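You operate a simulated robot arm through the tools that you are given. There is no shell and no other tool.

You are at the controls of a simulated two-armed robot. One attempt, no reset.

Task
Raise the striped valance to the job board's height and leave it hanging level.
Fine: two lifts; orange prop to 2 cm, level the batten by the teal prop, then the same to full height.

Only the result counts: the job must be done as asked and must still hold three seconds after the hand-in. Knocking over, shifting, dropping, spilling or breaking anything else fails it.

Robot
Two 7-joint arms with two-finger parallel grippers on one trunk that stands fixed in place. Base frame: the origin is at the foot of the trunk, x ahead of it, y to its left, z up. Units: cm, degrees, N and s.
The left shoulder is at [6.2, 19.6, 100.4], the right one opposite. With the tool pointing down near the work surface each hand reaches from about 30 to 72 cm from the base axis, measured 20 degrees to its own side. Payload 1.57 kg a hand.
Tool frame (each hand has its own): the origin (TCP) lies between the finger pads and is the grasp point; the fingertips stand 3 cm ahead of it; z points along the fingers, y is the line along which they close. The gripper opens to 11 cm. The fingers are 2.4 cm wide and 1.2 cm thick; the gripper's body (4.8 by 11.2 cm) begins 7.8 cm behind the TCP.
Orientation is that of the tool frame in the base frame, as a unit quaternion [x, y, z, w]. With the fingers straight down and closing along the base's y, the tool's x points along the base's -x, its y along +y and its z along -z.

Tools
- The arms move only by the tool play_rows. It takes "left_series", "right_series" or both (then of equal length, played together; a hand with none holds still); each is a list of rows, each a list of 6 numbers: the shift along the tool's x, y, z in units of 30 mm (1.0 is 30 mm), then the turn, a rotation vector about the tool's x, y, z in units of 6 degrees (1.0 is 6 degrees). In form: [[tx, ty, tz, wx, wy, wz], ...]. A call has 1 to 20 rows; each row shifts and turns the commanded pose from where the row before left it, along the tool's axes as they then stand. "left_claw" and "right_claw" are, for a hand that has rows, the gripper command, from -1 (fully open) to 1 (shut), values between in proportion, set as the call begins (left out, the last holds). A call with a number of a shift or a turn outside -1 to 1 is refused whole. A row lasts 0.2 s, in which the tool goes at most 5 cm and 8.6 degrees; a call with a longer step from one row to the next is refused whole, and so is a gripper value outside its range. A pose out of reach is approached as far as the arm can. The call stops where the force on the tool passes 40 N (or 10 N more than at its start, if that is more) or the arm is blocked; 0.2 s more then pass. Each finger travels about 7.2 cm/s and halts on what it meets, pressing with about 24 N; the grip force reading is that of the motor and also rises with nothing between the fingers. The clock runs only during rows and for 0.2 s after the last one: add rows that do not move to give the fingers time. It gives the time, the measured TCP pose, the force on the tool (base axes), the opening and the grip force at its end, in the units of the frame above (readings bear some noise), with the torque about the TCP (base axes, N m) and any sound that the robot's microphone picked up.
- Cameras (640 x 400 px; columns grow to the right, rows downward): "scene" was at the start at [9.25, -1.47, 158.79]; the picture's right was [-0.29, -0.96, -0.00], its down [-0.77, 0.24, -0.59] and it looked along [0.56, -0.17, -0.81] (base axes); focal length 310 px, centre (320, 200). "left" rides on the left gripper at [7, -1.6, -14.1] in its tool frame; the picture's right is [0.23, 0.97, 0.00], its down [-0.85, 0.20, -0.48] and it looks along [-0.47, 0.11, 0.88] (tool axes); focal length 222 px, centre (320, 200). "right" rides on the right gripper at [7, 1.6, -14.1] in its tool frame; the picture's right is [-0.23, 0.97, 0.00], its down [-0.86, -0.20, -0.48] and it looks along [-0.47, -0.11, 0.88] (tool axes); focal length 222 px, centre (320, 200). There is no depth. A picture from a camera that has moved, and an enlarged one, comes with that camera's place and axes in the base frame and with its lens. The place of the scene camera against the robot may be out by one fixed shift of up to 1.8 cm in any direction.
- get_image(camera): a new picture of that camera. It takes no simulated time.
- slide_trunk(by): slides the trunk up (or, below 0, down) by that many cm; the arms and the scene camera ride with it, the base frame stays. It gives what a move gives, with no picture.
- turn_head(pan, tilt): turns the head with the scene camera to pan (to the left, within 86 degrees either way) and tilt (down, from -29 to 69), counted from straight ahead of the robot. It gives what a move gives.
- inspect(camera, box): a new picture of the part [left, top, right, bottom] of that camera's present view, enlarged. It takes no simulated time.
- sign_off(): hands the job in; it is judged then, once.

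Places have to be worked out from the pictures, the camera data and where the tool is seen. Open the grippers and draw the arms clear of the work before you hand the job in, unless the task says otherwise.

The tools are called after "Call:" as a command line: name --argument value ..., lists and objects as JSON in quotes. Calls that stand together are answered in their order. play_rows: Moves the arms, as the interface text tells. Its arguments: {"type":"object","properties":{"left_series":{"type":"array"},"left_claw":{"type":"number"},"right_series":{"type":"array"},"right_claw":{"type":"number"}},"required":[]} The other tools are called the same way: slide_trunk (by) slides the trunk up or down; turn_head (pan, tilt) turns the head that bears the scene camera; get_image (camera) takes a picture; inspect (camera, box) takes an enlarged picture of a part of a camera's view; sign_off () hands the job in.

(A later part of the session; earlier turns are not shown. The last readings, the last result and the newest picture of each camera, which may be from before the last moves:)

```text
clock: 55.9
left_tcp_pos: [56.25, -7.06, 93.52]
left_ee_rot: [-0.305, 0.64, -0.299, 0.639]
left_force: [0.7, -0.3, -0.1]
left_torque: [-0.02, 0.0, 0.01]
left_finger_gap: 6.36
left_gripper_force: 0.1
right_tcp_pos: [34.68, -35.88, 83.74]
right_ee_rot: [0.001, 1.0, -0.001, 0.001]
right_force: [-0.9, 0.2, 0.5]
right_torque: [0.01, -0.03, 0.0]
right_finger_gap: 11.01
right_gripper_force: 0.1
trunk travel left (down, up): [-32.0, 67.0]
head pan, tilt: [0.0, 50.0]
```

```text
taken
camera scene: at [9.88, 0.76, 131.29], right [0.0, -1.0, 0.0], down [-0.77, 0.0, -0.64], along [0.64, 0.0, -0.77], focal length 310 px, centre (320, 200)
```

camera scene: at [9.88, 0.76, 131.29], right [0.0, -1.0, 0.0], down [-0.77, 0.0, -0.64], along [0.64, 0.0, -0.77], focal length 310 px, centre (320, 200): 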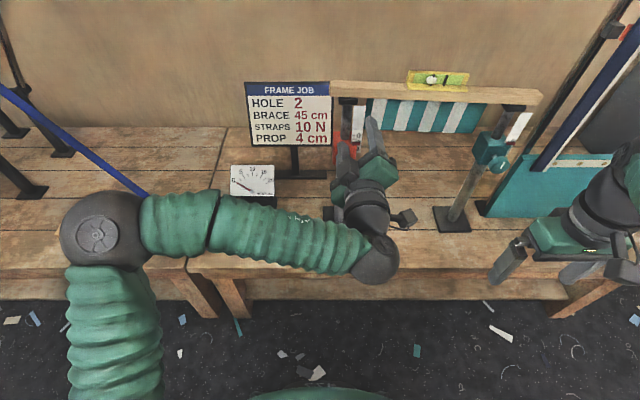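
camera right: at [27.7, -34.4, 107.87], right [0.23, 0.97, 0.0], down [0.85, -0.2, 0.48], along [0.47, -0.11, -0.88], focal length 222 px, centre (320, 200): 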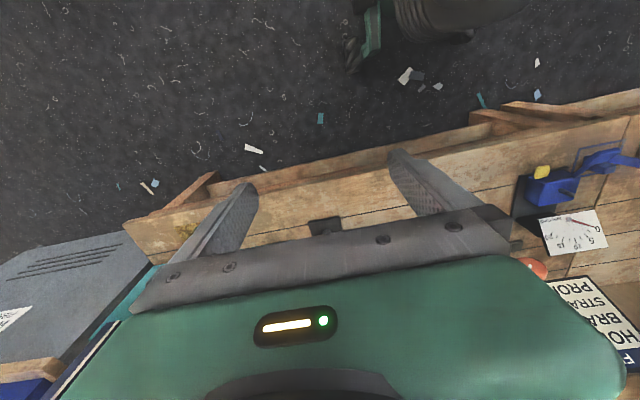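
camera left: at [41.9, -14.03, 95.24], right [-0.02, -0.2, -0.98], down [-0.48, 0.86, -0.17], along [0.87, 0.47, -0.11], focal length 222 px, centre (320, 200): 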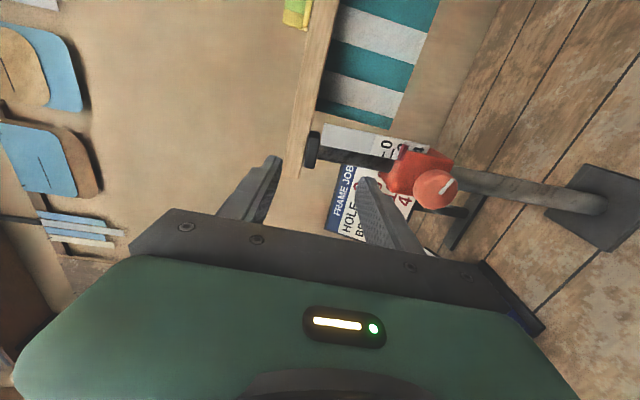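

The pointer covers roughly the 2 cm region here, but the camera was above it. I'll lower the hand to z≈87, which brings its camera level with the pointer (z≈83.5), for an accurate reading.

Call:
play_rows --left_series '[[0.27, 0.46, 0, 0, 0, 0], [0.27, 0.46, 0, 0, 0, 0], [0.27, 0.46, 0, 0, 0, 0], [0.27, 0.46, 0, 0, 0, 0], [0, 0, 0, 0, 0, 0]]'

Call:
get_image --camera "left"

Call:
inspect --camera "left" --box '[260, 100, 400, 200]'

```text
clock: 57.1
left_tcp_pos: [56.08, -6.04, 87.18]
left_ee_rot: [-0.304, 0.64, -0.299, 0.639]
left_force: [0.5, 0.1, -0.2]
left_torque: [-0.02, -0.02, 0.01]
left_finger_gap: 6.33
left_gripper_force: 0.0
right_tcp_pos: [34.57, -35.82, 83.84]
right_ee_rot: [0.0, 1.0, 0.0, 0.001]
right_force: [0.7, 0.0, 0.0]
right_torque: [0.03, 0.01, -0.02]
right_finger_gap: 11.01
right_gripper_force: 0.0
trunk travel left (down, up): [-32.0, 67.0]
head pan, tilt: [0.0, 50.0]
```

```text
taken
camera left: at [41.85, -12.51, 84.08], right [-0.01, 0.44, -0.9], down [-0.48, 0.78, 0.39], along [0.88, 0.43, 0.21], focal length 222 px, centre (320, 200)
```

left: 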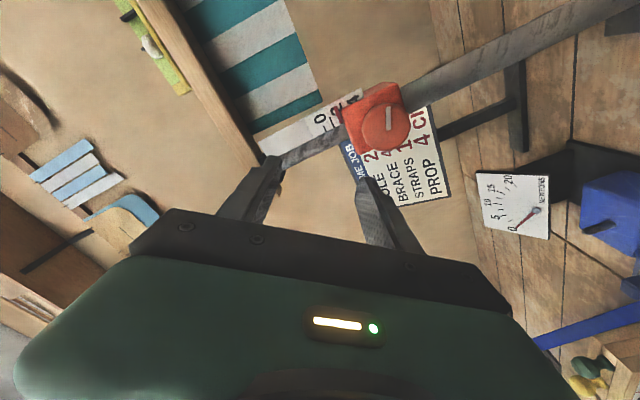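

```text
4.00 times, centred on (330, 150) of left
camera zoom: at [41.85, -12.51, 84.08], right [-0.01, 0.44, -0.9], down [-0.48, 0.78, 0.39], along [0.88, 0.43, 0.21], focal length 888 px, centre (280, 400)
```

zoom: 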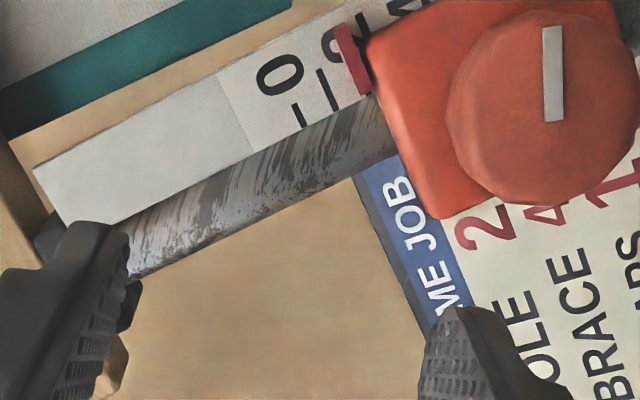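

Nearly level view now. I'll zoom harder on the pointer and ticks.

Call:
inspect --camera "left" --box '[315, 90, 371, 125]'

Call:
inspect --camera "scene" --box '[480, 100, 540, 170]'

```text
11.43 times, centred on (343, 108) of left
camera zoom: at [41.85, -12.51, 84.08], right [-0.01, 0.44, -0.9], down [-0.48, 0.78, 0.39], along [0.88, 0.43, 0.21], focal length 2538 px, centre (57, 1257)
```

zoom: 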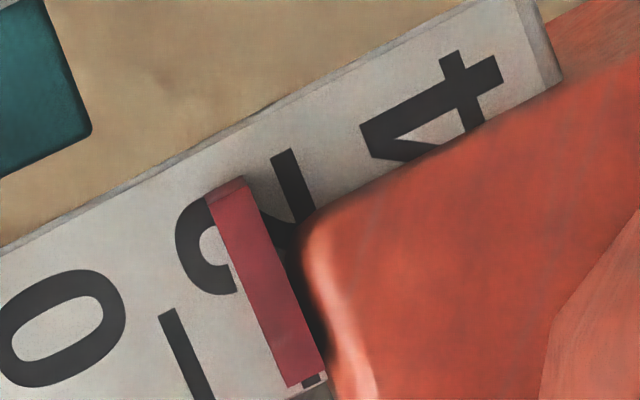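

```text
5.71 times, centred on (510, 135) of scene
camera zoom: at [9.85, 0.76, 131.3], right [0.0, -1.0, 0.0], down [-0.77, 0.0, -0.64], along [0.64, 0.0, -0.77], focal length 1774 px, centre (-766, 571)
```

zoom: 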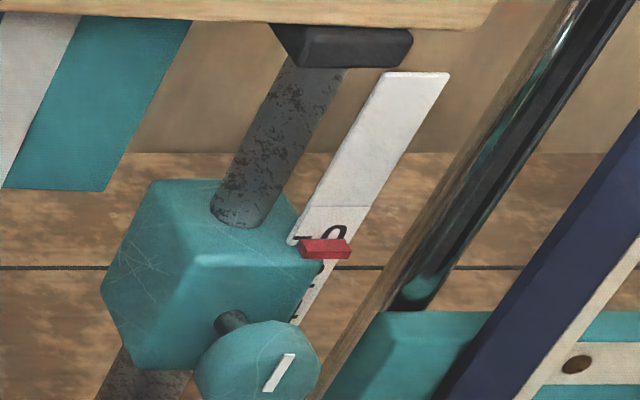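

From the level view the orange pointer reads about 1.93 cm, which completes its first lift to about 2 cm; it began near 0.9. Now I'll bring the right hand to a forward-pointing pose for the teal prop, pitching slowly from tool-down.

Call:
play_rows --right_series '[[-0.6, 0, 0, 0, 0, 0], [-0.6, 0, 0, 0, 0, 0], [-0.167, 0, 0, 0, -0.5, 0], [-0.166, 0, 0.009, 0, -0.5, 0], [-0.166, 0, 0.017, 0, -0.5, 0], [-0.165, 0, 0.026, 0, -0.5, 0], [-0.163, 0, 0.035, 0, -0.5, 0], [-0.161, 0, 0.043, 0, -0.5, 0], [-0.159, 0, 0.052, 0, -0.5, 0], [-0.156, 0, 0.06, 0, -0.5, 0], [-0.152, 0, 0.068, 0, -0.5, 0], [-0.149, 0, 0.076, 0, -0.5, 0]]'

Call:
get_image --camera "scene"

```text
clock: 59.7
left_tcp_pos: [56.22, -5.93, 87.17]
left_ee_rot: [-0.304, 0.64, -0.299, 0.639]
left_force: [0.7, -0.2, 0.9]
left_torque: [-0.02, -0.02, -0.03]
left_finger_gap: 6.34
left_gripper_force: 0.1
right_tcp_pos: [43.28, -35.8, 83.78]
right_ee_rot: [0.0, 0.966, -0.001, 0.259]
right_force: [-0.7, -0.4, -0.6]
right_torque: [0.0, -0.01, 0.01]
right_finger_gap: 11.01
right_gripper_force: 0.2
trunk travel left (down, up): [-32.0, 67.0]
head pan, tilt: [0.0, 50.0]
```

```text
taken
camera scene: at [9.85, 0.76, 131.3], right [0.0, -1.0, 0.0], down [-0.77, 0.0, -0.64], along [0.64, 0.0, -0.77], focal length 310 px, centre (320, 200)
```

scene: 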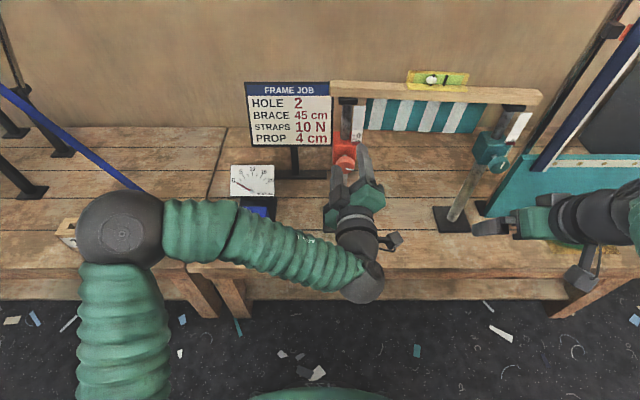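

Right hand is at 30° pitch with no trouble. I'll continue pitching with the same slow steps.

Call:
play_rows --right_series '[[-0.144, 0, 0.083, 0, -0.5, 0], [-0.14, 0, 0.091, 0, -0.5, 0], [-0.135, 0, 0.098, 0, -0.5, 0], [-0.13, 0, 0.105, 0, -0.5, 0], [-0.124, 0, 0.112, 0, -0.5, 0], [-0.118, 0, 0.118, 0, -0.5, 0], [-0.112, 0, 0.124, 0, -0.5, 0], [-0.105, 0, 0.13, 0, -0.5, 0], [-0.098, 0, 0.135, 0, -0.5, 0], [-0.09, 0, 0.14, 0, -0.5, 0], [0, 0, 0, 0, 0, 0]]'

Call:
get_image --camera "scene"

```text
clock: 62.1
left_tcp_pos: [56.17, -6.12, 87.25]
left_ee_rot: [-0.304, 0.64, -0.3, 0.639]
left_force: [-0.5, -0.2, -0.2]
left_torque: [0.01, 0.0, -0.02]
left_finger_gap: 6.35
left_gripper_force: 0.1
right_tcp_pos: [48.26, -35.87, 83.74]
right_ee_rot: [0.0, 0.866, -0.001, 0.501]
right_force: [0.1, -0.2, 0.5]
right_torque: [0.05, 0.01, 0.02]
right_finger_gap: 11.0
right_gripper_force: 0.2
trunk travel left (down, up): [-32.0, 67.0]
head pan, tilt: [0.0, 50.0]
```

```text
taken
camera scene: at [9.85, 0.76, 131.3], right [0.0, -1.0, 0.0], down [-0.77, 0.0, -0.64], along [0.64, 0.0, -0.77], focal length 310 px, centre (320, 200)
```

scene: 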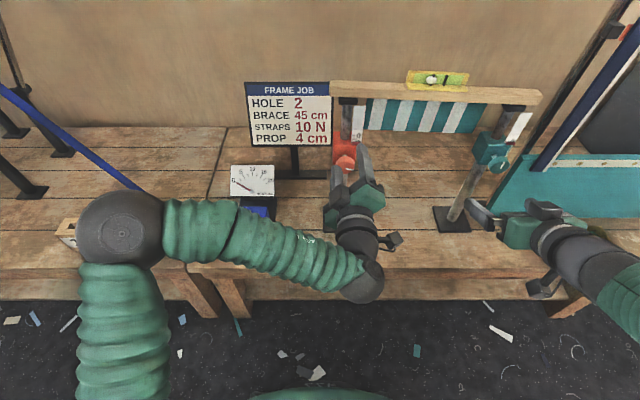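

60° without flags. I'll finish the pitch to horizontal.

Call:
play_rows --right_series '[[-0.067, 0, 0.115, 0, -0.5, 0], [-0.06, 0, 0.119, 0, -0.5, 0], [-0.054, 0, 0.122, 0, -0.5, 0], [-0.048, 0, 0.124, 0, -0.5, 0], [-0.041, 0, 0.127, 0, -0.5, 0], [-0.035, 0, 0.129, 0, -0.5, 0], [-0.028, 0, 0.13, 0, -0.5, 0], [-0.021, 0, 0.132, 0, -0.5, 0], [-0.014, 0, 0.133, 0, -0.5, 0], [-0.007, 0, 0.133, 0, -0.5, 0], [0, 0, 0, 0, 0, 0]]'

Call:
get_image --camera "scene"

Call:
get_image --camera "right"

```text
clock: 64.5
left_tcp_pos: [56.08, -6.01, 87.23]
left_ee_rot: [-0.303, 0.64, -0.299, 0.639]
left_force: [0.1, 0.5, -0.2]
left_torque: [0.03, 0.0, 0.01]
left_finger_gap: 6.35
left_gripper_force: 0.1
right_tcp_pos: [52.16, -36.0, 83.77]
right_ee_rot: [0.0, 0.706, -0.002, 0.708]
right_force: [0.6, -0.3, -0.4]
right_torque: [0.0, 0.01, -0.02]
right_finger_gap: 11.02
right_gripper_force: 0.1
trunk travel left (down, up): [-32.0, 67.0]
head pan, tilt: [0.0, 50.0]
```

```text
taken
camera scene: at [9.88, 0.75, 131.3], right [0.0, -1.0, 0.0], down [-0.77, 0.0, -0.64], along [0.64, 0.0, -0.77], focal length 310 px, centre (320, 200)
```

scene: 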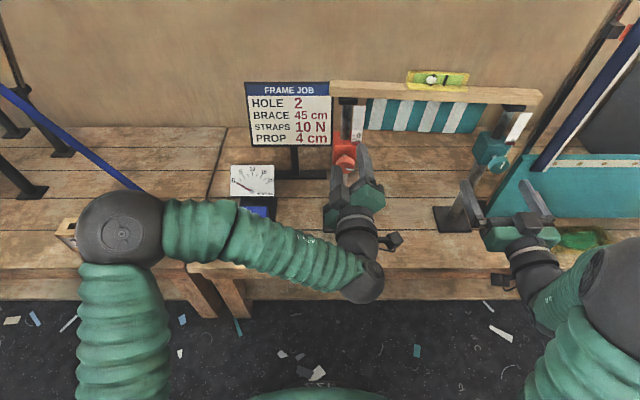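

```text
taken
camera right: at [37.97, -34.23, 76.78], right [0.0, 0.97, 0.23], down [-0.48, -0.2, 0.85], along [0.88, -0.11, 0.47], focal length 222 px, centre (320, 200)
```

right: 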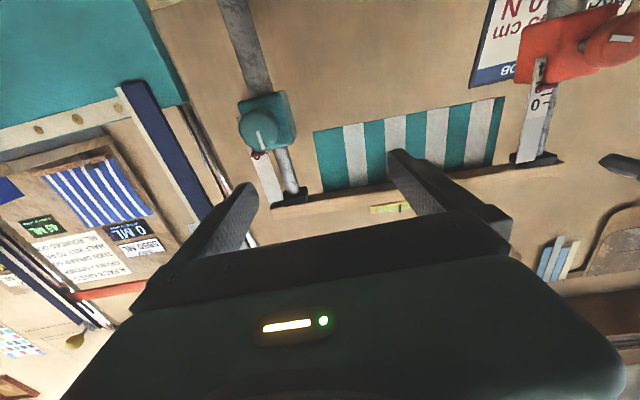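

The right hand is forward-pointing at (52.2, -36, 83.8) with a clean posture. I'll zoom in to locate the teal knob.

Call:
inspect --camera "right" --box '[200, 60, 360, 220]'

Call:
inspect --camera "right" --box '[480, 0, 640, 180]'

```text
2.50 times, centred on (280, 140) of right
camera zoom: at [37.97, -34.23, 76.78], right [0.0, 0.97, 0.23], down [-0.48, -0.2, 0.85], along [0.88, -0.11, 0.47], focal length 555 px, centre (420, 350)
```

zoom: 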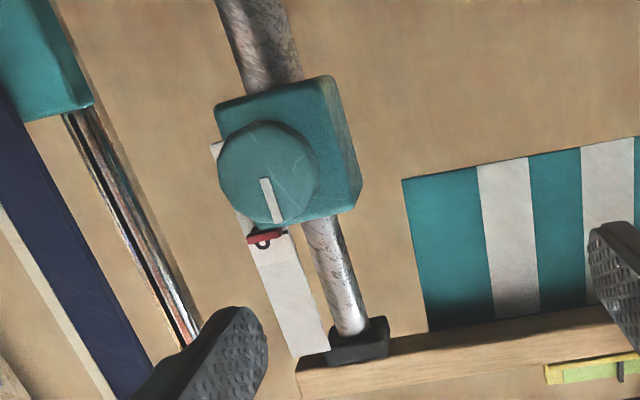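

```text
2.22 times, centred on (560, 90) of right
camera zoom: at [37.97, -34.23, 76.78], right [0.0, 0.97, 0.23], down [-0.48, -0.2, 0.85], along [0.88, -0.11, 0.47], focal length 494 px, centre (-213, 444)
```

zoom: 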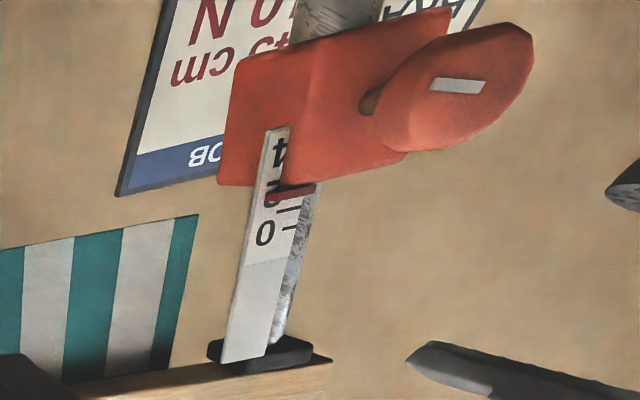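

Teal knob front is at about (63, -41.9, 80.2), and its pointer reads roughly 0.3. I'll bring the right hand in line at standoff with the fingers narrowed to 7 cm.

Call:
play_rows --right_series '[[0.3, -0.5, 0, 0, 0.05, 0.03], [0.3, -0.5, 0, 0, 0, 0], [0.3, -0.5, 0, 0, 0, 0], [0.29, -0.47, 0, 0, 0, 0], [0, 0, 0.7, 0, 0, 0], [0, 0, 0, 0, 0, 0]]' --right_claw -0.25

Call:
get_image --camera "right"

Call:
inspect --camera "right" --box '[240, 60, 400, 220]'

Call:
get_image --camera "scene"

```text
clock: 65.9
left_tcp_pos: [56.18, -6.0, 87.21]
left_ee_rot: [-0.305, 0.64, -0.299, 0.639]
left_force: [-1.0, 0.1, 0.1]
left_torque: [0.01, 0.02, 0.03]
left_finger_gap: 6.33
left_gripper_force: 0.2
right_tcp_pos: [54.18, -41.68, 80.23]
right_ee_rot: [0.002, 0.708, -0.001, 0.706]
right_force: [-0.4, 0.0, -0.5]
right_torque: [0.01, 0.0, -0.02]
right_finger_gap: 6.92
right_gripper_force: 0.0
trunk travel left (down, up): [-32.0, 67.0]
head pan, tilt: [0.0, 50.0]
```

```text
taken
camera right: at [39.94, -39.99, 73.29], right [0.0, 0.97, 0.23], down [-0.48, -0.2, 0.86], along [0.88, -0.11, 0.46], focal length 222 px, centre (320, 200)
```

right: 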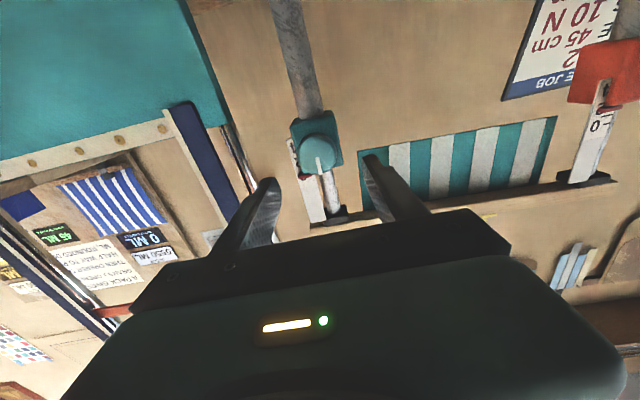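

```text
2.50 times, centred on (320, 140) of right
camera zoom: at [39.94, -39.99, 73.29], right [0.0, 0.97, 0.23], down [-0.48, -0.2, 0.86], along [0.88, -0.11, 0.46], focal length 555 px, centre (320, 350)
```

zoom: 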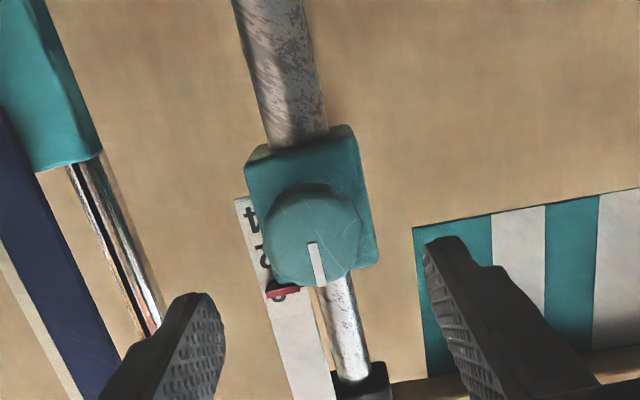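

```text
taken
camera scene: at [9.9, 0.73, 131.29], right [0.0, -1.0, 0.0], down [-0.77, 0.0, -0.64], along [0.64, 0.0, -0.77], focal length 310 px, centre (320, 200)
```

scene: 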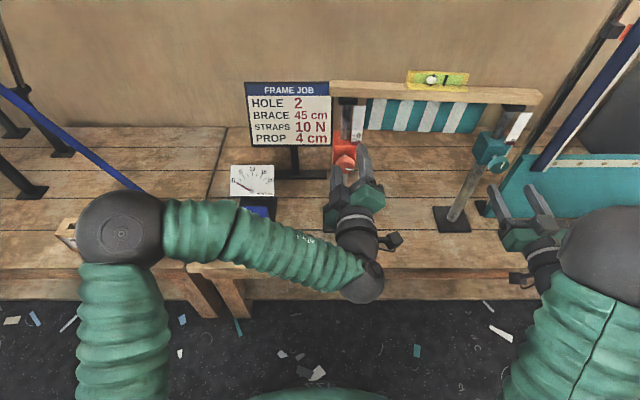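

The teal knob is at about y=-42.0, z=80.2. At this standoff I'll pre-roll the right hand about 45° counter-clockwise, to have clockwise range in hand, and correct y.

Call:
play_rows --right_series '[[0, -0.1, 0, -0.03, -0.02, 0], [0, 0, 0, 0, 0, -0.8], [0, 0, 0, 0, 0, -0.8], [0, 0, 0, 0, 0, -0.8], [0, 0, 0, 0, 0, -0.8], [0, 0, 0, 0, 0, -0.8], [0, 0, 0, 0, 0, -0.8], [0, 0, 0, 0, 0, -0.8], [0, 0, 0, 0, 0, -0.8], [0, 0, 0, 0, 0, -0.8], [0, 0, 0, 0, 0, 0]]'

Call:
get_image --camera "scene"

Call:
inspect --camera "right" --box '[240, 60, 400, 220]'

```text
clock: 68.3
left_tcp_pos: [56.08, -6.02, 87.17]
left_ee_rot: [-0.304, 0.64, -0.299, 0.639]
left_force: [-0.4, -0.9, 0.2]
left_torque: [-0.01, 0.02, -0.03]
left_finger_gap: 6.32
left_gripper_force: 0.1
right_tcp_pos: [54.41, -41.98, 80.17]
right_ee_rot: [-0.261, 0.658, -0.26, 0.657]
right_force: [-0.4, 0.3, -0.3]
right_torque: [0.01, -0.01, -0.02]
right_finger_gap: 6.89
right_gripper_force: 0.1
trunk travel left (down, up): [-32.0, 67.0]
head pan, tilt: [0.0, 50.0]
```

```text
taken
camera scene: at [9.93, 0.75, 131.29], right [0.0, -1.0, 0.0], down [-0.77, 0.0, -0.64], along [0.64, 0.0, -0.77], focal length 310 px, centre (320, 200)
```

scene: 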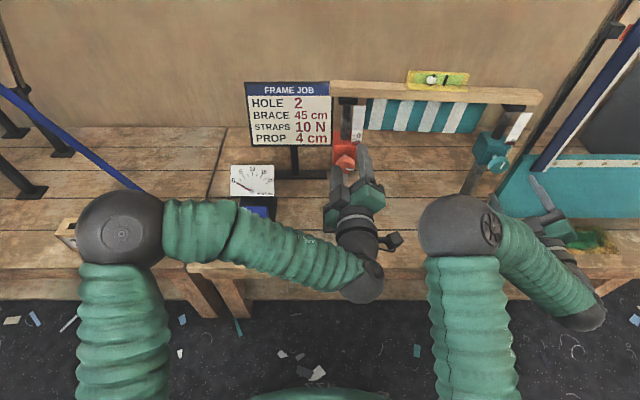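

```text
2.50 times, centred on (320, 140) of right
camera zoom: at [40.11, -45.67, 74.0], right [0.0, 0.87, -0.5], down [-0.48, 0.44, 0.76], along [0.88, 0.24, 0.41], focal length 555 px, centre (320, 350)
```

zoom: 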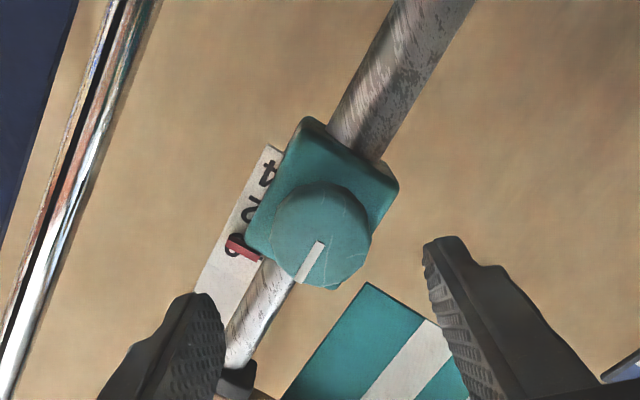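

The hand rolled to -43° and stays centred (knob line at y≈-41.95, z≈80.15). The elbow is inboard but clear, so I'll advance to straddle the knob.

Call:
play_rows --right_series '[[0, 0, 0.5, 0, 0, 0], [0, 0, 0.5, 0, 0, 0], [0, 0, 0.5, 0, 0, 0], [0, 0, 0.4, 0, 0, 0], [0, 0, 0.3, 0, 0, 0], [0, 0, 0.25, 0, 0, 0], [0, 0, 0.18, 0, 0, 0], [0, 0, 0, 0, 0, 0]]'

Call:
inspect --camera "right" --box '[220, 100, 420, 240]'

Call:
inspect --camera "scene" --box '[440, 90, 580, 230]'

```text
clock: 70.1
left_tcp_pos: [56.16, -5.97, 87.14]
left_ee_rot: [-0.304, 0.64, -0.299, 0.639]
left_force: [-0.9, -0.6, 0.0]
left_torque: [0.01, 0.04, 0.01]
left_finger_gap: 6.32
left_gripper_force: 0.1
right_tcp_pos: [62.3, -42.01, 80.19]
right_ee_rot: [-0.26, 0.658, -0.259, 0.657]
right_force: [0.1, -0.1, 0.7]
right_torque: [-0.02, -0.04, 0.02]
right_finger_gap: 6.87
right_gripper_force: 0.0
trunk travel left (down, up): [-32.0, 67.0]
head pan, tilt: [0.0, 50.0]
```

```text
2.86 times, centred on (320, 170) of right
camera zoom: at [47.98, -45.62, 74.0], right [0.0, 0.87, -0.5], down [-0.48, 0.44, 0.76], along [0.88, 0.24, 0.41], focal length 635 px, centre (320, 286)
```

zoom: 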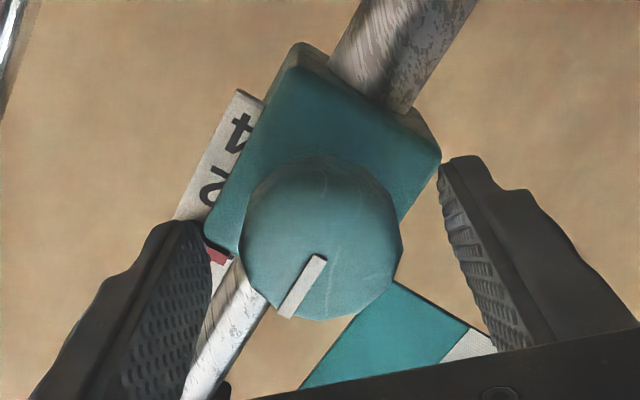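

```text
2.86 times, centred on (510, 160) of scene
camera zoom: at [9.96, 0.75, 131.29], right [0.0, -1.0, 0.0], down [-0.77, 0.0, -0.64], along [0.64, 0.0, -0.77], focal length 887 px, centre (-223, 314)
```

zoom: 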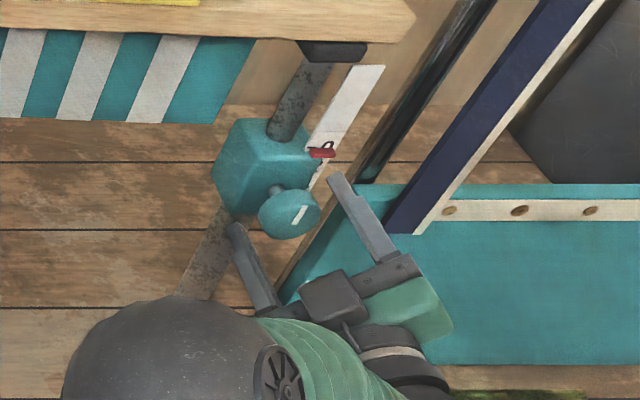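

Fingers straddle the teal knob and the knob centre sits on the tool axis, with no contact force. Closing.

Call:
play_rows --right_series '[[0, 0, 0, 0, 0, 0], [0, 0, 0, 0, 0, 0], [0, 0, 0, 0, 0, 0]]' --right_claw 1

```text
clock: 70.9
left_tcp_pos: [56.13, -5.91, 87.16]
left_ee_rot: [-0.305, 0.64, -0.299, 0.639]
left_force: [0.7, -0.3, -0.9]
left_torque: [0.04, -0.03, -0.02]
left_finger_gap: 6.35
left_gripper_force: 0.1
right_tcp_pos: [62.23, -42.02, 80.29]
right_ee_rot: [-0.261, 0.658, -0.259, 0.657]
right_force: [0.2, 0.2, -0.8]
right_torque: [-0.01, 0.03, -0.03]
right_finger_gap: 4.33
right_gripper_force: 45.2
trunk travel left (down, up): [-32.0, 67.0]
head pan, tilt: [0.0, 50.0]
```

Gripped with practically no side load. Now a 24° clockwise turn, watching the forces.

Call:
play_rows --right_series '[[0, 0, 0, 0, 0, 0.8], [0, 0, 0, 0, 0, 0.8], [0, 0, 0, 0, 0, 0.8], [0, 0, 0, 0, 0, 0.8], [0, 0, 0, 0, 0, 0.8], [0, 0, 0, 0, 0, 0]]'

Call:
get_image --camera "scene"

Call:
inspect --camera "scene" --box '[396, 60, 476, 110]'

Call:
inspect --camera "scene" --box '[480, 100, 540, 170]'

```text
clock: 72.3
left_tcp_pos: [56.18, -6.11, 87.16]
left_ee_rot: [-0.305, 0.64, -0.299, 0.639]
left_force: [0.2, 0.2, 0.5]
left_torque: [-0.04, 0.0, 0.03]
left_finger_gap: 6.3
left_gripper_force: 0.1
right_tcp_pos: [62.21, -41.99, 80.25]
right_ee_rot: [-0.117, 0.698, -0.116, 0.697]
right_force: [-2.2, 0.5, -0.2]
right_torque: [0.0, -0.56, 0.28]
right_finger_gap: 4.31
right_gripper_force: 45.2
trunk travel left (down, up): [-32.0, 67.0]
head pan, tilt: [0.0, 50.0]
```

```text
taken
camera scene: at [9.92, 0.74, 131.29], right [0.0, -1.0, 0.0], down [-0.77, 0.0, -0.64], along [0.64, 0.0, -0.77], focal length 310 px, centre (320, 200)
```

scene: 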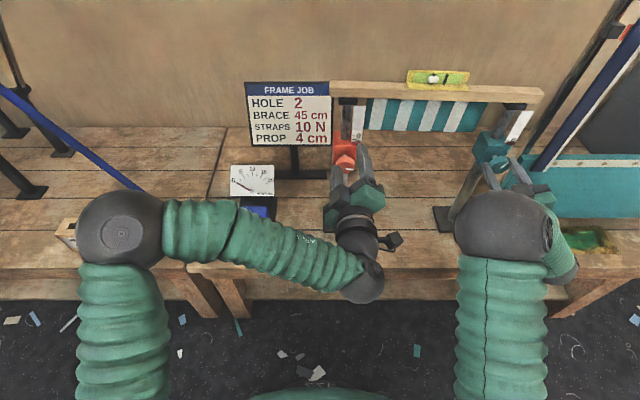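

```text
8.00 times, centred on (436, 85) of scene
camera zoom: at [9.92, 0.74, 131.29], right [0.0, -1.0, 0.0], down [-0.77, 0.0, -0.64], along [0.64, 0.0, -0.77], focal length 2483 px, centre (-608, 1120)
```

zoom: 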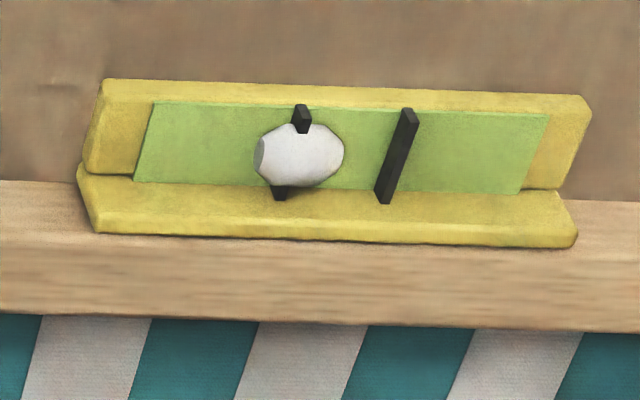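

```text
5.71 times, centred on (510, 135) of scene
camera zoom: at [9.92, 0.74, 131.29], right [0.0, -1.0, 0.0], down [-0.77, 0.0, -0.64], along [0.64, 0.0, -0.77], focal length 1774 px, centre (-766, 571)
```

zoom: 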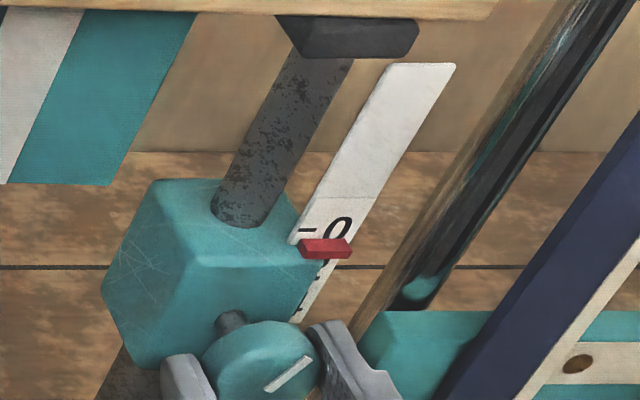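

Forces are small and 24° lifted the teal side by about 0.4 cm; the bubble is coming back towards the middle. I'll continue clockwise by 30°.

Call:
play_rows --right_series '[[0, 0, 0, 0, 0, 0.8], [0, 0, 0, 0, 0, 0.8], [0, 0, 0, 0, 0, 0.8], [0, 0, 0, 0, 0, 0.8], [0, 0, 0, 0, 0, 0.8], [0, 0, 0, 0, 0, 0.8], [0, 0, 0, 0, 0, 0]]'

Call:
inspect --camera "scene" --box '[396, 60, 476, 110]'

Call:
get_image --camera "scene"

```text
clock: 73.9
left_tcp_pos: [56.02, -6.04, 87.27]
left_ee_rot: [-0.304, 0.64, -0.3, 0.639]
left_force: [1.0, 0.3, 0.0]
left_torque: [0.02, -0.01, 0.0]
left_finger_gap: 6.33
left_gripper_force: 0.0
right_tcp_pos: [62.27, -41.95, 80.21]
right_ee_rot: [0.06, 0.705, 0.06, 0.704]
right_force: [-2.5, 2.3, 2.0]
right_torque: [-0.03, -0.52, -0.05]
right_finger_gap: 4.32
right_gripper_force: 45.0
trunk travel left (down, up): [-32.0, 67.0]
head pan, tilt: [0.0, 50.0]
```

```text
8.00 times, centred on (436, 85) of scene
camera zoom: at [9.86, 0.8, 131.3], right [0.0, -1.0, 0.0], down [-0.77, 0.0, -0.64], along [0.64, 0.0, -0.77], focal length 2483 px, centre (-608, 1120)
```

zoom: 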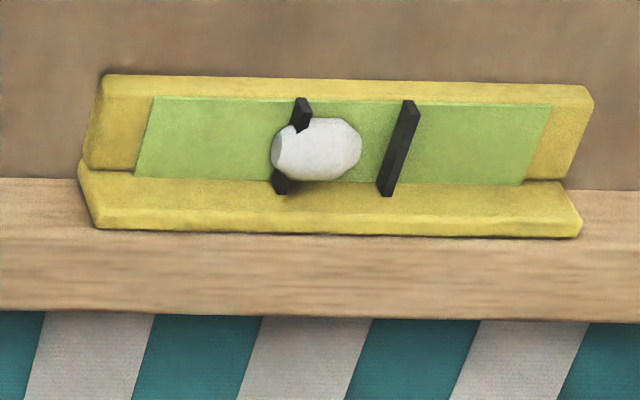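

```text
taken
camera scene: at [9.86, 0.8, 131.3], right [0.0, -1.0, 0.0], down [-0.77, 0.0, -0.64], along [0.64, 0.0, -0.77], focal length 310 px, centre (320, 200)
```

scene: 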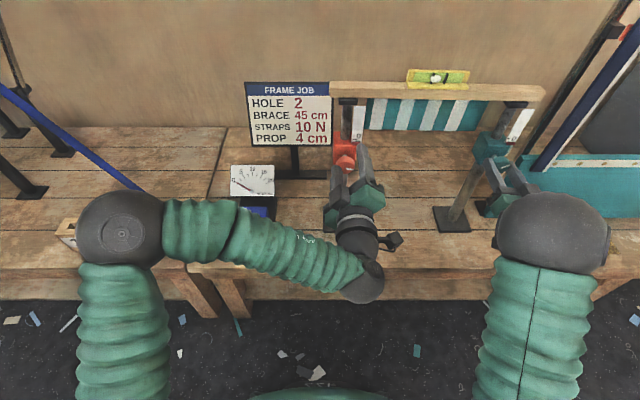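

Still only a few newtons, and the bubble offset fell to about -28 px from -45. Another 30°.

Call:
play_rows --right_series '[[0, 0, 0, 0, 0, 0.8], [0, 0, 0, 0, 0, 0.8], [0, 0, 0, 0, 0, 0.8], [0, 0, 0, 0, 0, 0.8], [0, 0, 0, 0, 0, 0.8], [0, 0, 0, 0, 0, 0.8], [0, 0, 0, 0, 0, 0]]'

Call:
inspect --camera "scene" --box '[396, 60, 476, 110]'

Call:
get_image --camera "scene"

```text
clock: 75.5
left_tcp_pos: [56.03, -6.0, 87.15]
left_ee_rot: [-0.304, 0.64, -0.299, 0.639]
left_force: [-0.1, -0.2, 0.3]
left_torque: [0.02, -0.03, 0.0]
left_finger_gap: 6.35
left_gripper_force: 0.1
right_tcp_pos: [62.23, -41.97, 80.3]
right_ee_rot: [0.233, 0.668, 0.233, 0.667]
right_force: [-6.3, 2.8, 2.9]
right_torque: [-0.05, 0.44, 0.23]
right_finger_gap: 4.31
right_gripper_force: 44.5
trunk travel left (down, up): [-32.0, 67.0]
head pan, tilt: [0.0, 50.0]
```

```text
8.00 times, centred on (436, 85) of scene
camera zoom: at [9.81, 0.84, 131.3], right [0.0, -1.0, 0.0], down [-0.77, 0.0, -0.64], along [0.64, 0.0, -0.77], focal length 2483 px, centre (-608, 1120)
```

zoom: 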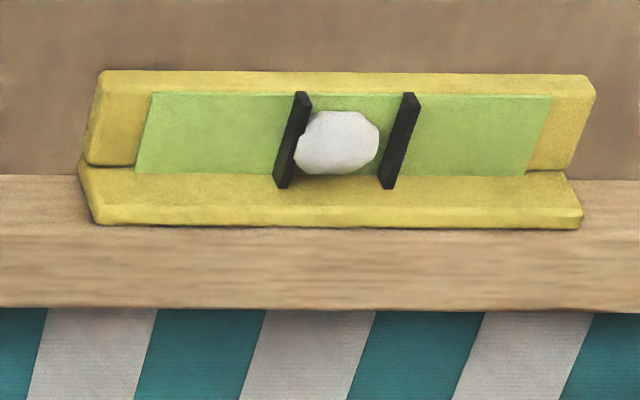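

```text
taken
camera scene: at [9.81, 0.84, 131.3], right [0.0, -1.0, 0.0], down [-0.77, 0.0, -0.64], along [0.64, 0.0, -0.77], focal length 310 px, centre (320, 200)
```

scene: 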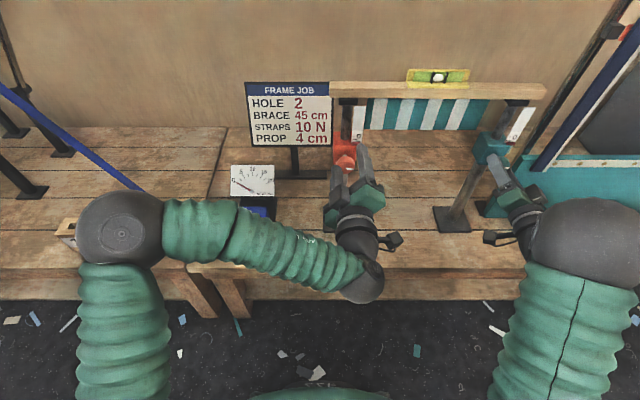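

The bubble is nearly central (-8 px, about 0.25 cm to go). I'll ease the axial load and turn another 14°.

Call:
play_rows --right_series '[[0, 0, -0.03, 0, 0, 0.6], [0, 0, 0, 0, 0, 0.6], [0, 0, 0, 0, 0, 0.6], [0, 0, 0, 0, 0, 0.6], [0, 0, 0, 0, 0, 0]]'

Call:
inspect --camera "scene" --box '[396, 60, 476, 110]'

Call:
inspect --camera "scene" --box '[480, 100, 540, 170]'

```text
clock: 76.7
left_tcp_pos: [56.16, -6.11, 87.05]
left_ee_rot: [-0.305, 0.64, -0.299, 0.639]
left_force: [0.2, 0.3, -0.6]
left_torque: [0.01, 0.02, -0.02]
left_finger_gap: 6.32
left_gripper_force: 0.1
right_tcp_pos: [62.25, -42.0, 80.33]
right_ee_rot: [0.313, 0.634, 0.316, 0.633]
right_force: [13.5, -1.3, 7.1]
right_torque: [0.0, -0.38, -0.16]
right_finger_gap: 4.33
right_gripper_force: 45.8
trunk travel left (down, up): [-32.0, 67.0]
head pan, tilt: [0.0, 50.0]
```

```text
8.00 times, centred on (436, 85) of scene
camera zoom: at [10.09, 0.78, 131.29], right [0.0, -1.0, 0.0], down [-0.77, 0.0, -0.64], along [0.64, 0.0, -0.77], focal length 2483 px, centre (-608, 1120)
```

zoom: 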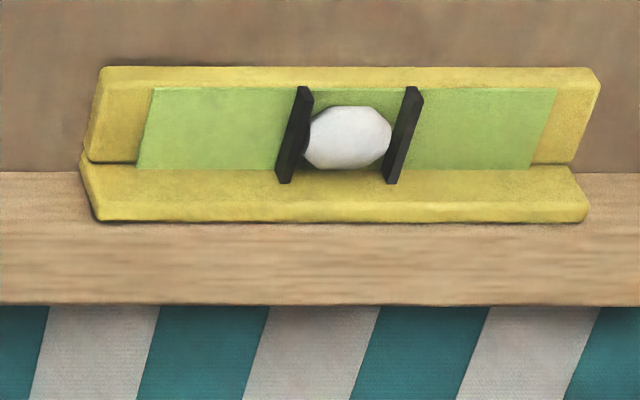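

```text
5.71 times, centred on (510, 135) of scene
camera zoom: at [10.09, 0.78, 131.29], right [0.0, -1.0, 0.0], down [-0.77, 0.0, -0.64], along [0.64, 0.0, -0.77], focal length 1774 px, centre (-766, 571)
```

zoom: 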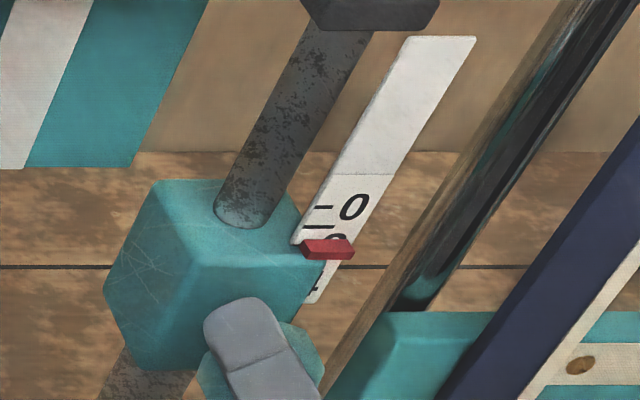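

The bubble is centred now, with teal reading about 1.97. I'll release the teal knob, back the right hand off and wind its roll back for the next lift.

Call:
play_rows --right_series '[[0, 0, 0.02, 0, 0, 0], [0, 0, 0, 0, 0, 0], [0, 0, 0, 0, 0, 0]]' --right_claw -0.25

Call:
play_rows --right_series '[[0, 0, -0.5, 0, 0, 0], [0, 0, -0.5, 0, 0, 0], [0, 0, -0.6, 0, 0, 0], [0, 0, 0, 0, 0, -0.8], [0, 0, 0, 0, 0, -0.8], [0, 0, 0, 0, 0, -0.8], [0, 0, 0, 0, 0, -0.8], [0, 0, 0, 0, 0, -0.8], [0, 0, 0, 0, 0, -0.8], [0, 0, 0, 0, 0, -0.8], [0, 0, 0, 0, 0, -0.8], [0, 0, 0, 0, 0, -0.8], [0, 0, 0, 0, 0, -0.8], [0, 0, 0, 0, 0, -0.8], [0, 0, 0, 0, 0, -0.8], [0, 0, 0, 0, 0, -0.8], [0, 0, 0, 0, 0, -0.8], [0, 0, 0, 0, 0, 0]]'

Call:
get_image --camera "scene"

Call:
inspect --camera "scene" --box '[396, 60, 476, 110]'

```text
clock: 77.5
left_tcp_pos: [56.11, -6.23, 87.14]
left_ee_rot: [-0.304, 0.64, -0.299, 0.639]
left_force: [-0.3, 0.2, 0.0]
left_torque: [0.02, 0.02, 0.0]
left_finger_gap: 6.35
left_gripper_force: 0.1
right_tcp_pos: [62.16, -42.14, 80.09]
right_ee_rot: [0.314, 0.633, 0.316, 0.633]
right_force: [0.5, -0.5, 0.3]
right_torque: [0.01, -0.01, 0.01]
right_finger_gap: 6.88
right_gripper_force: 0.0
trunk travel left (down, up): [-32.0, 67.0]
head pan, tilt: [0.0, 50.0]
```

```text
clock: 81.3
left_tcp_pos: [56.06, -6.03, 87.21]
left_ee_rot: [-0.303, 0.64, -0.3, 0.639]
left_force: [0.4, -0.1, 0.3]
left_torque: [-0.02, 0.0, 0.02]
left_finger_gap: 6.34
left_gripper_force: 0.1
right_tcp_pos: [57.28, -41.96, 80.15]
right_ee_rot: [-0.089, 0.702, -0.089, 0.701]
right_force: [0.2, -0.7, -0.5]
right_torque: [0.02, -0.01, -0.02]
right_finger_gap: 6.91
right_gripper_force: 0.0
trunk travel left (down, up): [-32.0, 67.0]
head pan, tilt: [0.0, 50.0]
```

```text
taken
camera scene: at [9.93, 0.72, 131.29], right [0.0, -1.0, 0.0], down [-0.77, 0.0, -0.64], along [0.64, 0.0, -0.77], focal length 310 px, centre (320, 200)
```

scene: 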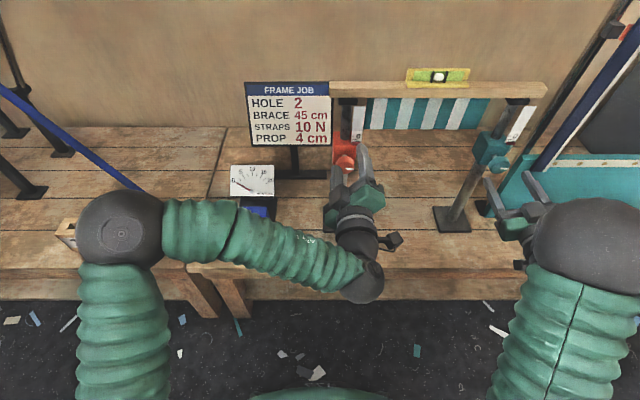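

```text
8.00 times, centred on (436, 85) of scene
camera zoom: at [9.93, 0.72, 131.29], right [0.0, -1.0, 0.0], down [-0.77, 0.0, -0.64], along [0.64, 0.0, -0.77], focal length 2483 px, centre (-608, 1120)
```

zoom: 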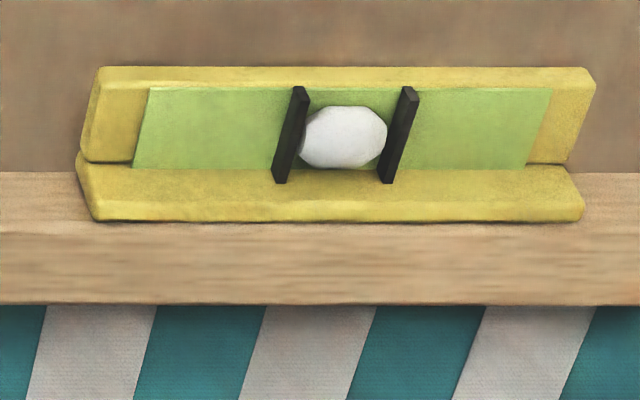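

Teal holds and the bubble stays centred. Now I'll lower the left hand, still at -50° roll, to the orange knob's axis and check alignment.

Call:
play_rows --left_series '[[0.367, 0.442, 0, 0, 0, 0], [0.367, 0.442, 0, 0, 0, 0], [0.367, 0.442, 0, 0, 0, 0], [0.367, 0.442, 0, 0, 0, 0], [0, 0, 0, 0, 0, 0]]' --left_claw -0.25

Call:
inspect --camera "left" --box '[240, 60, 400, 220]'

```text
clock: 82.5
left_tcp_pos: [56.09, -6.03, 80.33]
left_ee_rot: [-0.304, 0.64, -0.299, 0.639]
left_force: [0.3, 0.4, 0.1]
left_torque: [-0.02, 0.02, -0.01]
left_finger_gap: 6.88
left_gripper_force: 0.1
right_tcp_pos: [57.34, -42.1, 80.23]
right_ee_rot: [-0.088, 0.702, -0.088, 0.701]
right_force: [0.2, -0.1, -0.8]
right_torque: [-0.02, 0.01, 0.03]
right_finger_gap: 6.86
right_gripper_force: 0.1
trunk travel left (down, up): [-32.0, 67.0]
head pan, tilt: [0.0, 50.0]
```

```text
2.50 times, centred on (320, 140) of left
camera zoom: at [41.86, -12.47, 77.18], right [-0.01, 0.44, -0.9], down [-0.48, 0.78, 0.39], along [0.88, 0.43, 0.21], focal length 555 px, centre (320, 350)
```

zoom: 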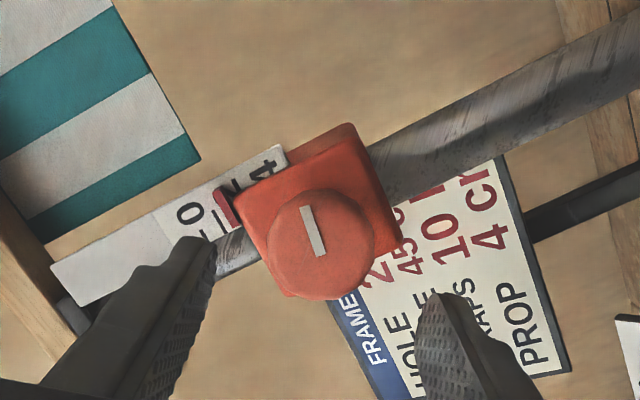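

The knob lies on the tool axis. Advancing 6.2 cm to straddle it, then closing.

Call:
play_rows --left_series '[[0, 0, 0.5, 0, 0, 0], [0, 0, 0.5, 0, 0, 0], [0, 0, 0.4, 0, 0, 0], [0, 0, 0.35, 0, 0, 0], [0, 0, 0.3, 0, 0, 0], [0, 0, 0, 0, 0, 0]]'

Call:
inspect --camera "left" --box '[220, 100, 420, 240]'

Call:
inspect --camera "scene" --box '[290, 90, 400, 200]'

```text
clock: 83.9
left_tcp_pos: [62.28, -6.03, 80.23]
left_ee_rot: [-0.303, 0.64, -0.3, 0.639]
left_force: [0.2, 0.2, 0.8]
left_torque: [-0.02, -0.02, 0.0]
left_finger_gap: 6.86
left_gripper_force: 0.1
right_tcp_pos: [57.51, -42.08, 80.31]
right_ee_rot: [-0.089, 0.702, -0.087, 0.701]
right_force: [-0.8, -0.2, -0.4]
right_torque: [-0.01, 0.01, -0.01]
right_finger_gap: 6.88
right_gripper_force: 0.0
trunk travel left (down, up): [-32.0, 67.0]
head pan, tilt: [0.0, 50.0]
```

```text
2.86 times, centred on (320, 170) of left
camera zoom: at [48.02, -12.44, 77.15], right [-0.01, 0.44, -0.9], down [-0.48, 0.78, 0.39], along [0.88, 0.43, 0.21], focal length 635 px, centre (320, 286)
```

zoom: 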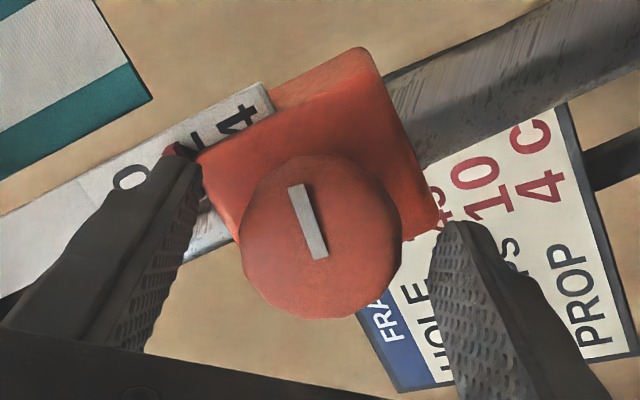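

```text
3.64 times, centred on (345, 145) of scene
camera zoom: at [9.95, 0.72, 131.29], right [0.0, -1.0, 0.0], down [-0.77, 0.0, -0.64], along [0.64, 0.0, -0.77], focal length 1129 px, centre (229, 400)
```

zoom: 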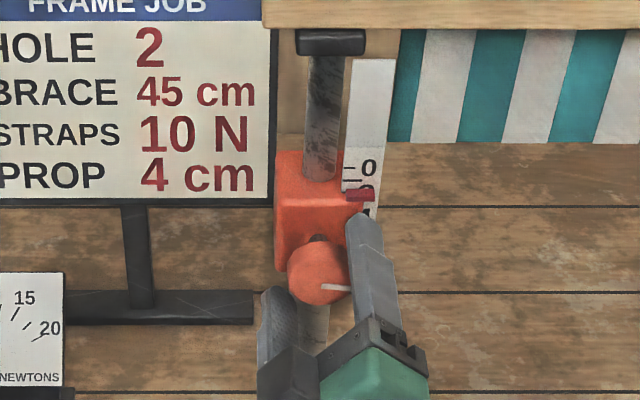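

Straddled with no contact forces. Closing the left fingers.

Call:
play_rows --left_series '[[0, 0, 0, 0, 0, 0], [0, 0, 0, 0, 0, 0], [0, 0, 0, 0, 0, 0]]' --left_claw 1

Call:
play_rows --left_series '[[0, 0, 0, 0, 0, 0.8], [0, 0, 0, 0, 0, 0.8], [0, 0, 0, 0, 0, 0.8], [0, 0, 0, 0, 0, 0.8], [0, 0, 0, 0, 0, 0]]'

Call:
inspect --camera "scene" --box '[290, 90, 400, 200]'

```text
clock: 84.7
left_tcp_pos: [62.33, -5.97, 80.26]
left_ee_rot: [-0.304, 0.64, -0.299, 0.639]
left_force: [0.9, -0.7, 0.3]
left_torque: [-0.03, 0.03, -0.04]
left_finger_gap: 4.33
left_gripper_force: 44.9
right_tcp_pos: [57.32, -42.05, 80.31]
right_ee_rot: [-0.089, 0.702, -0.087, 0.701]
right_force: [0.0, -1.7, -0.2]
right_torque: [0.02, 0.03, 0.0]
right_finger_gap: 6.88
right_gripper_force: 0.1
trunk travel left (down, up): [-32.0, 67.0]
head pan, tilt: [0.0, 50.0]
```

```text
clock: 85.9
left_tcp_pos: [62.24, -6.0, 80.19]
left_ee_rot: [-0.194, 0.682, -0.188, 0.68]
left_force: [1.1, -1.4, -2.4]
left_torque: [-0.04, -0.11, 0.21]
left_finger_gap: 4.3
left_gripper_force: 44.9
right_tcp_pos: [57.35, -42.02, 80.26]
right_ee_rot: [-0.089, 0.702, -0.087, 0.701]
right_force: [-0.3, -0.1, 0.5]
right_torque: [-0.01, 0.01, 0.01]
right_finger_gap: 6.88
right_gripper_force: 0.1
trunk travel left (down, up): [-32.0, 67.0]
head pan, tilt: [0.0, 50.0]
```

```text
3.64 times, centred on (345, 145) of scene
camera zoom: at [9.98, 0.64, 131.29], right [0.0, -1.0, 0.0], down [-0.77, 0.0, -0.64], along [0.64, 0.0, -0.77], focal length 1129 px, centre (229, 400)
```

zoom: 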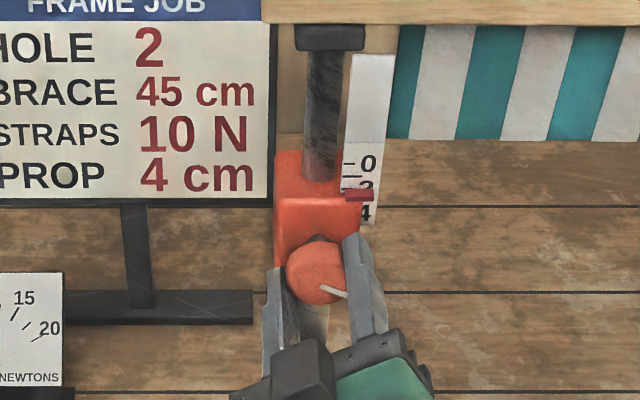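

Forces stay under 3 N and the scale is rising. I'll continue 24° clockwise.

Call:
play_rows --left_series '[[0, 0, 0, 0, 0, 0.8], [0, 0, 0, 0, 0, 0.8], [0, 0, 0, 0, 0, 0.8], [0, 0, 0, 0, 0, 0.8], [0, 0, 0, 0, 0, 0.8], [0, 0, 0, 0, 0, 0]]'

Call:
get_image --camera "scene"

```text
clock: 87.3
left_tcp_pos: [62.33, -6.12, 80.29]
left_ee_rot: [-0.047, 0.707, -0.044, 0.704]
left_force: [5.4, -3.4, 3.1]
left_torque: [-0.01, -0.37, 0.14]
left_finger_gap: 4.35
left_gripper_force: 44.9
right_tcp_pos: [57.42, -42.12, 80.14]
right_ee_rot: [-0.088, 0.702, -0.088, 0.701]
right_force: [0.5, 0.3, 0.0]
right_torque: [-0.03, -0.02, -0.02]
right_finger_gap: 6.89
right_gripper_force: 0.0
trunk travel left (down, up): [-32.0, 67.0]
head pan, tilt: [0.0, 50.0]
```

```text
taken
camera scene: at [10.0, 0.59, 131.29], right [0.0, -1.0, 0.0], down [-0.77, 0.0, -0.64], along [0.64, 0.0, -0.77], focal length 310 px, centre (320, 200)
```

scene: 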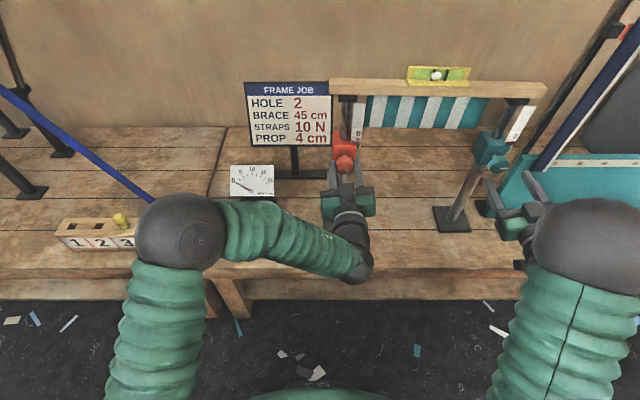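

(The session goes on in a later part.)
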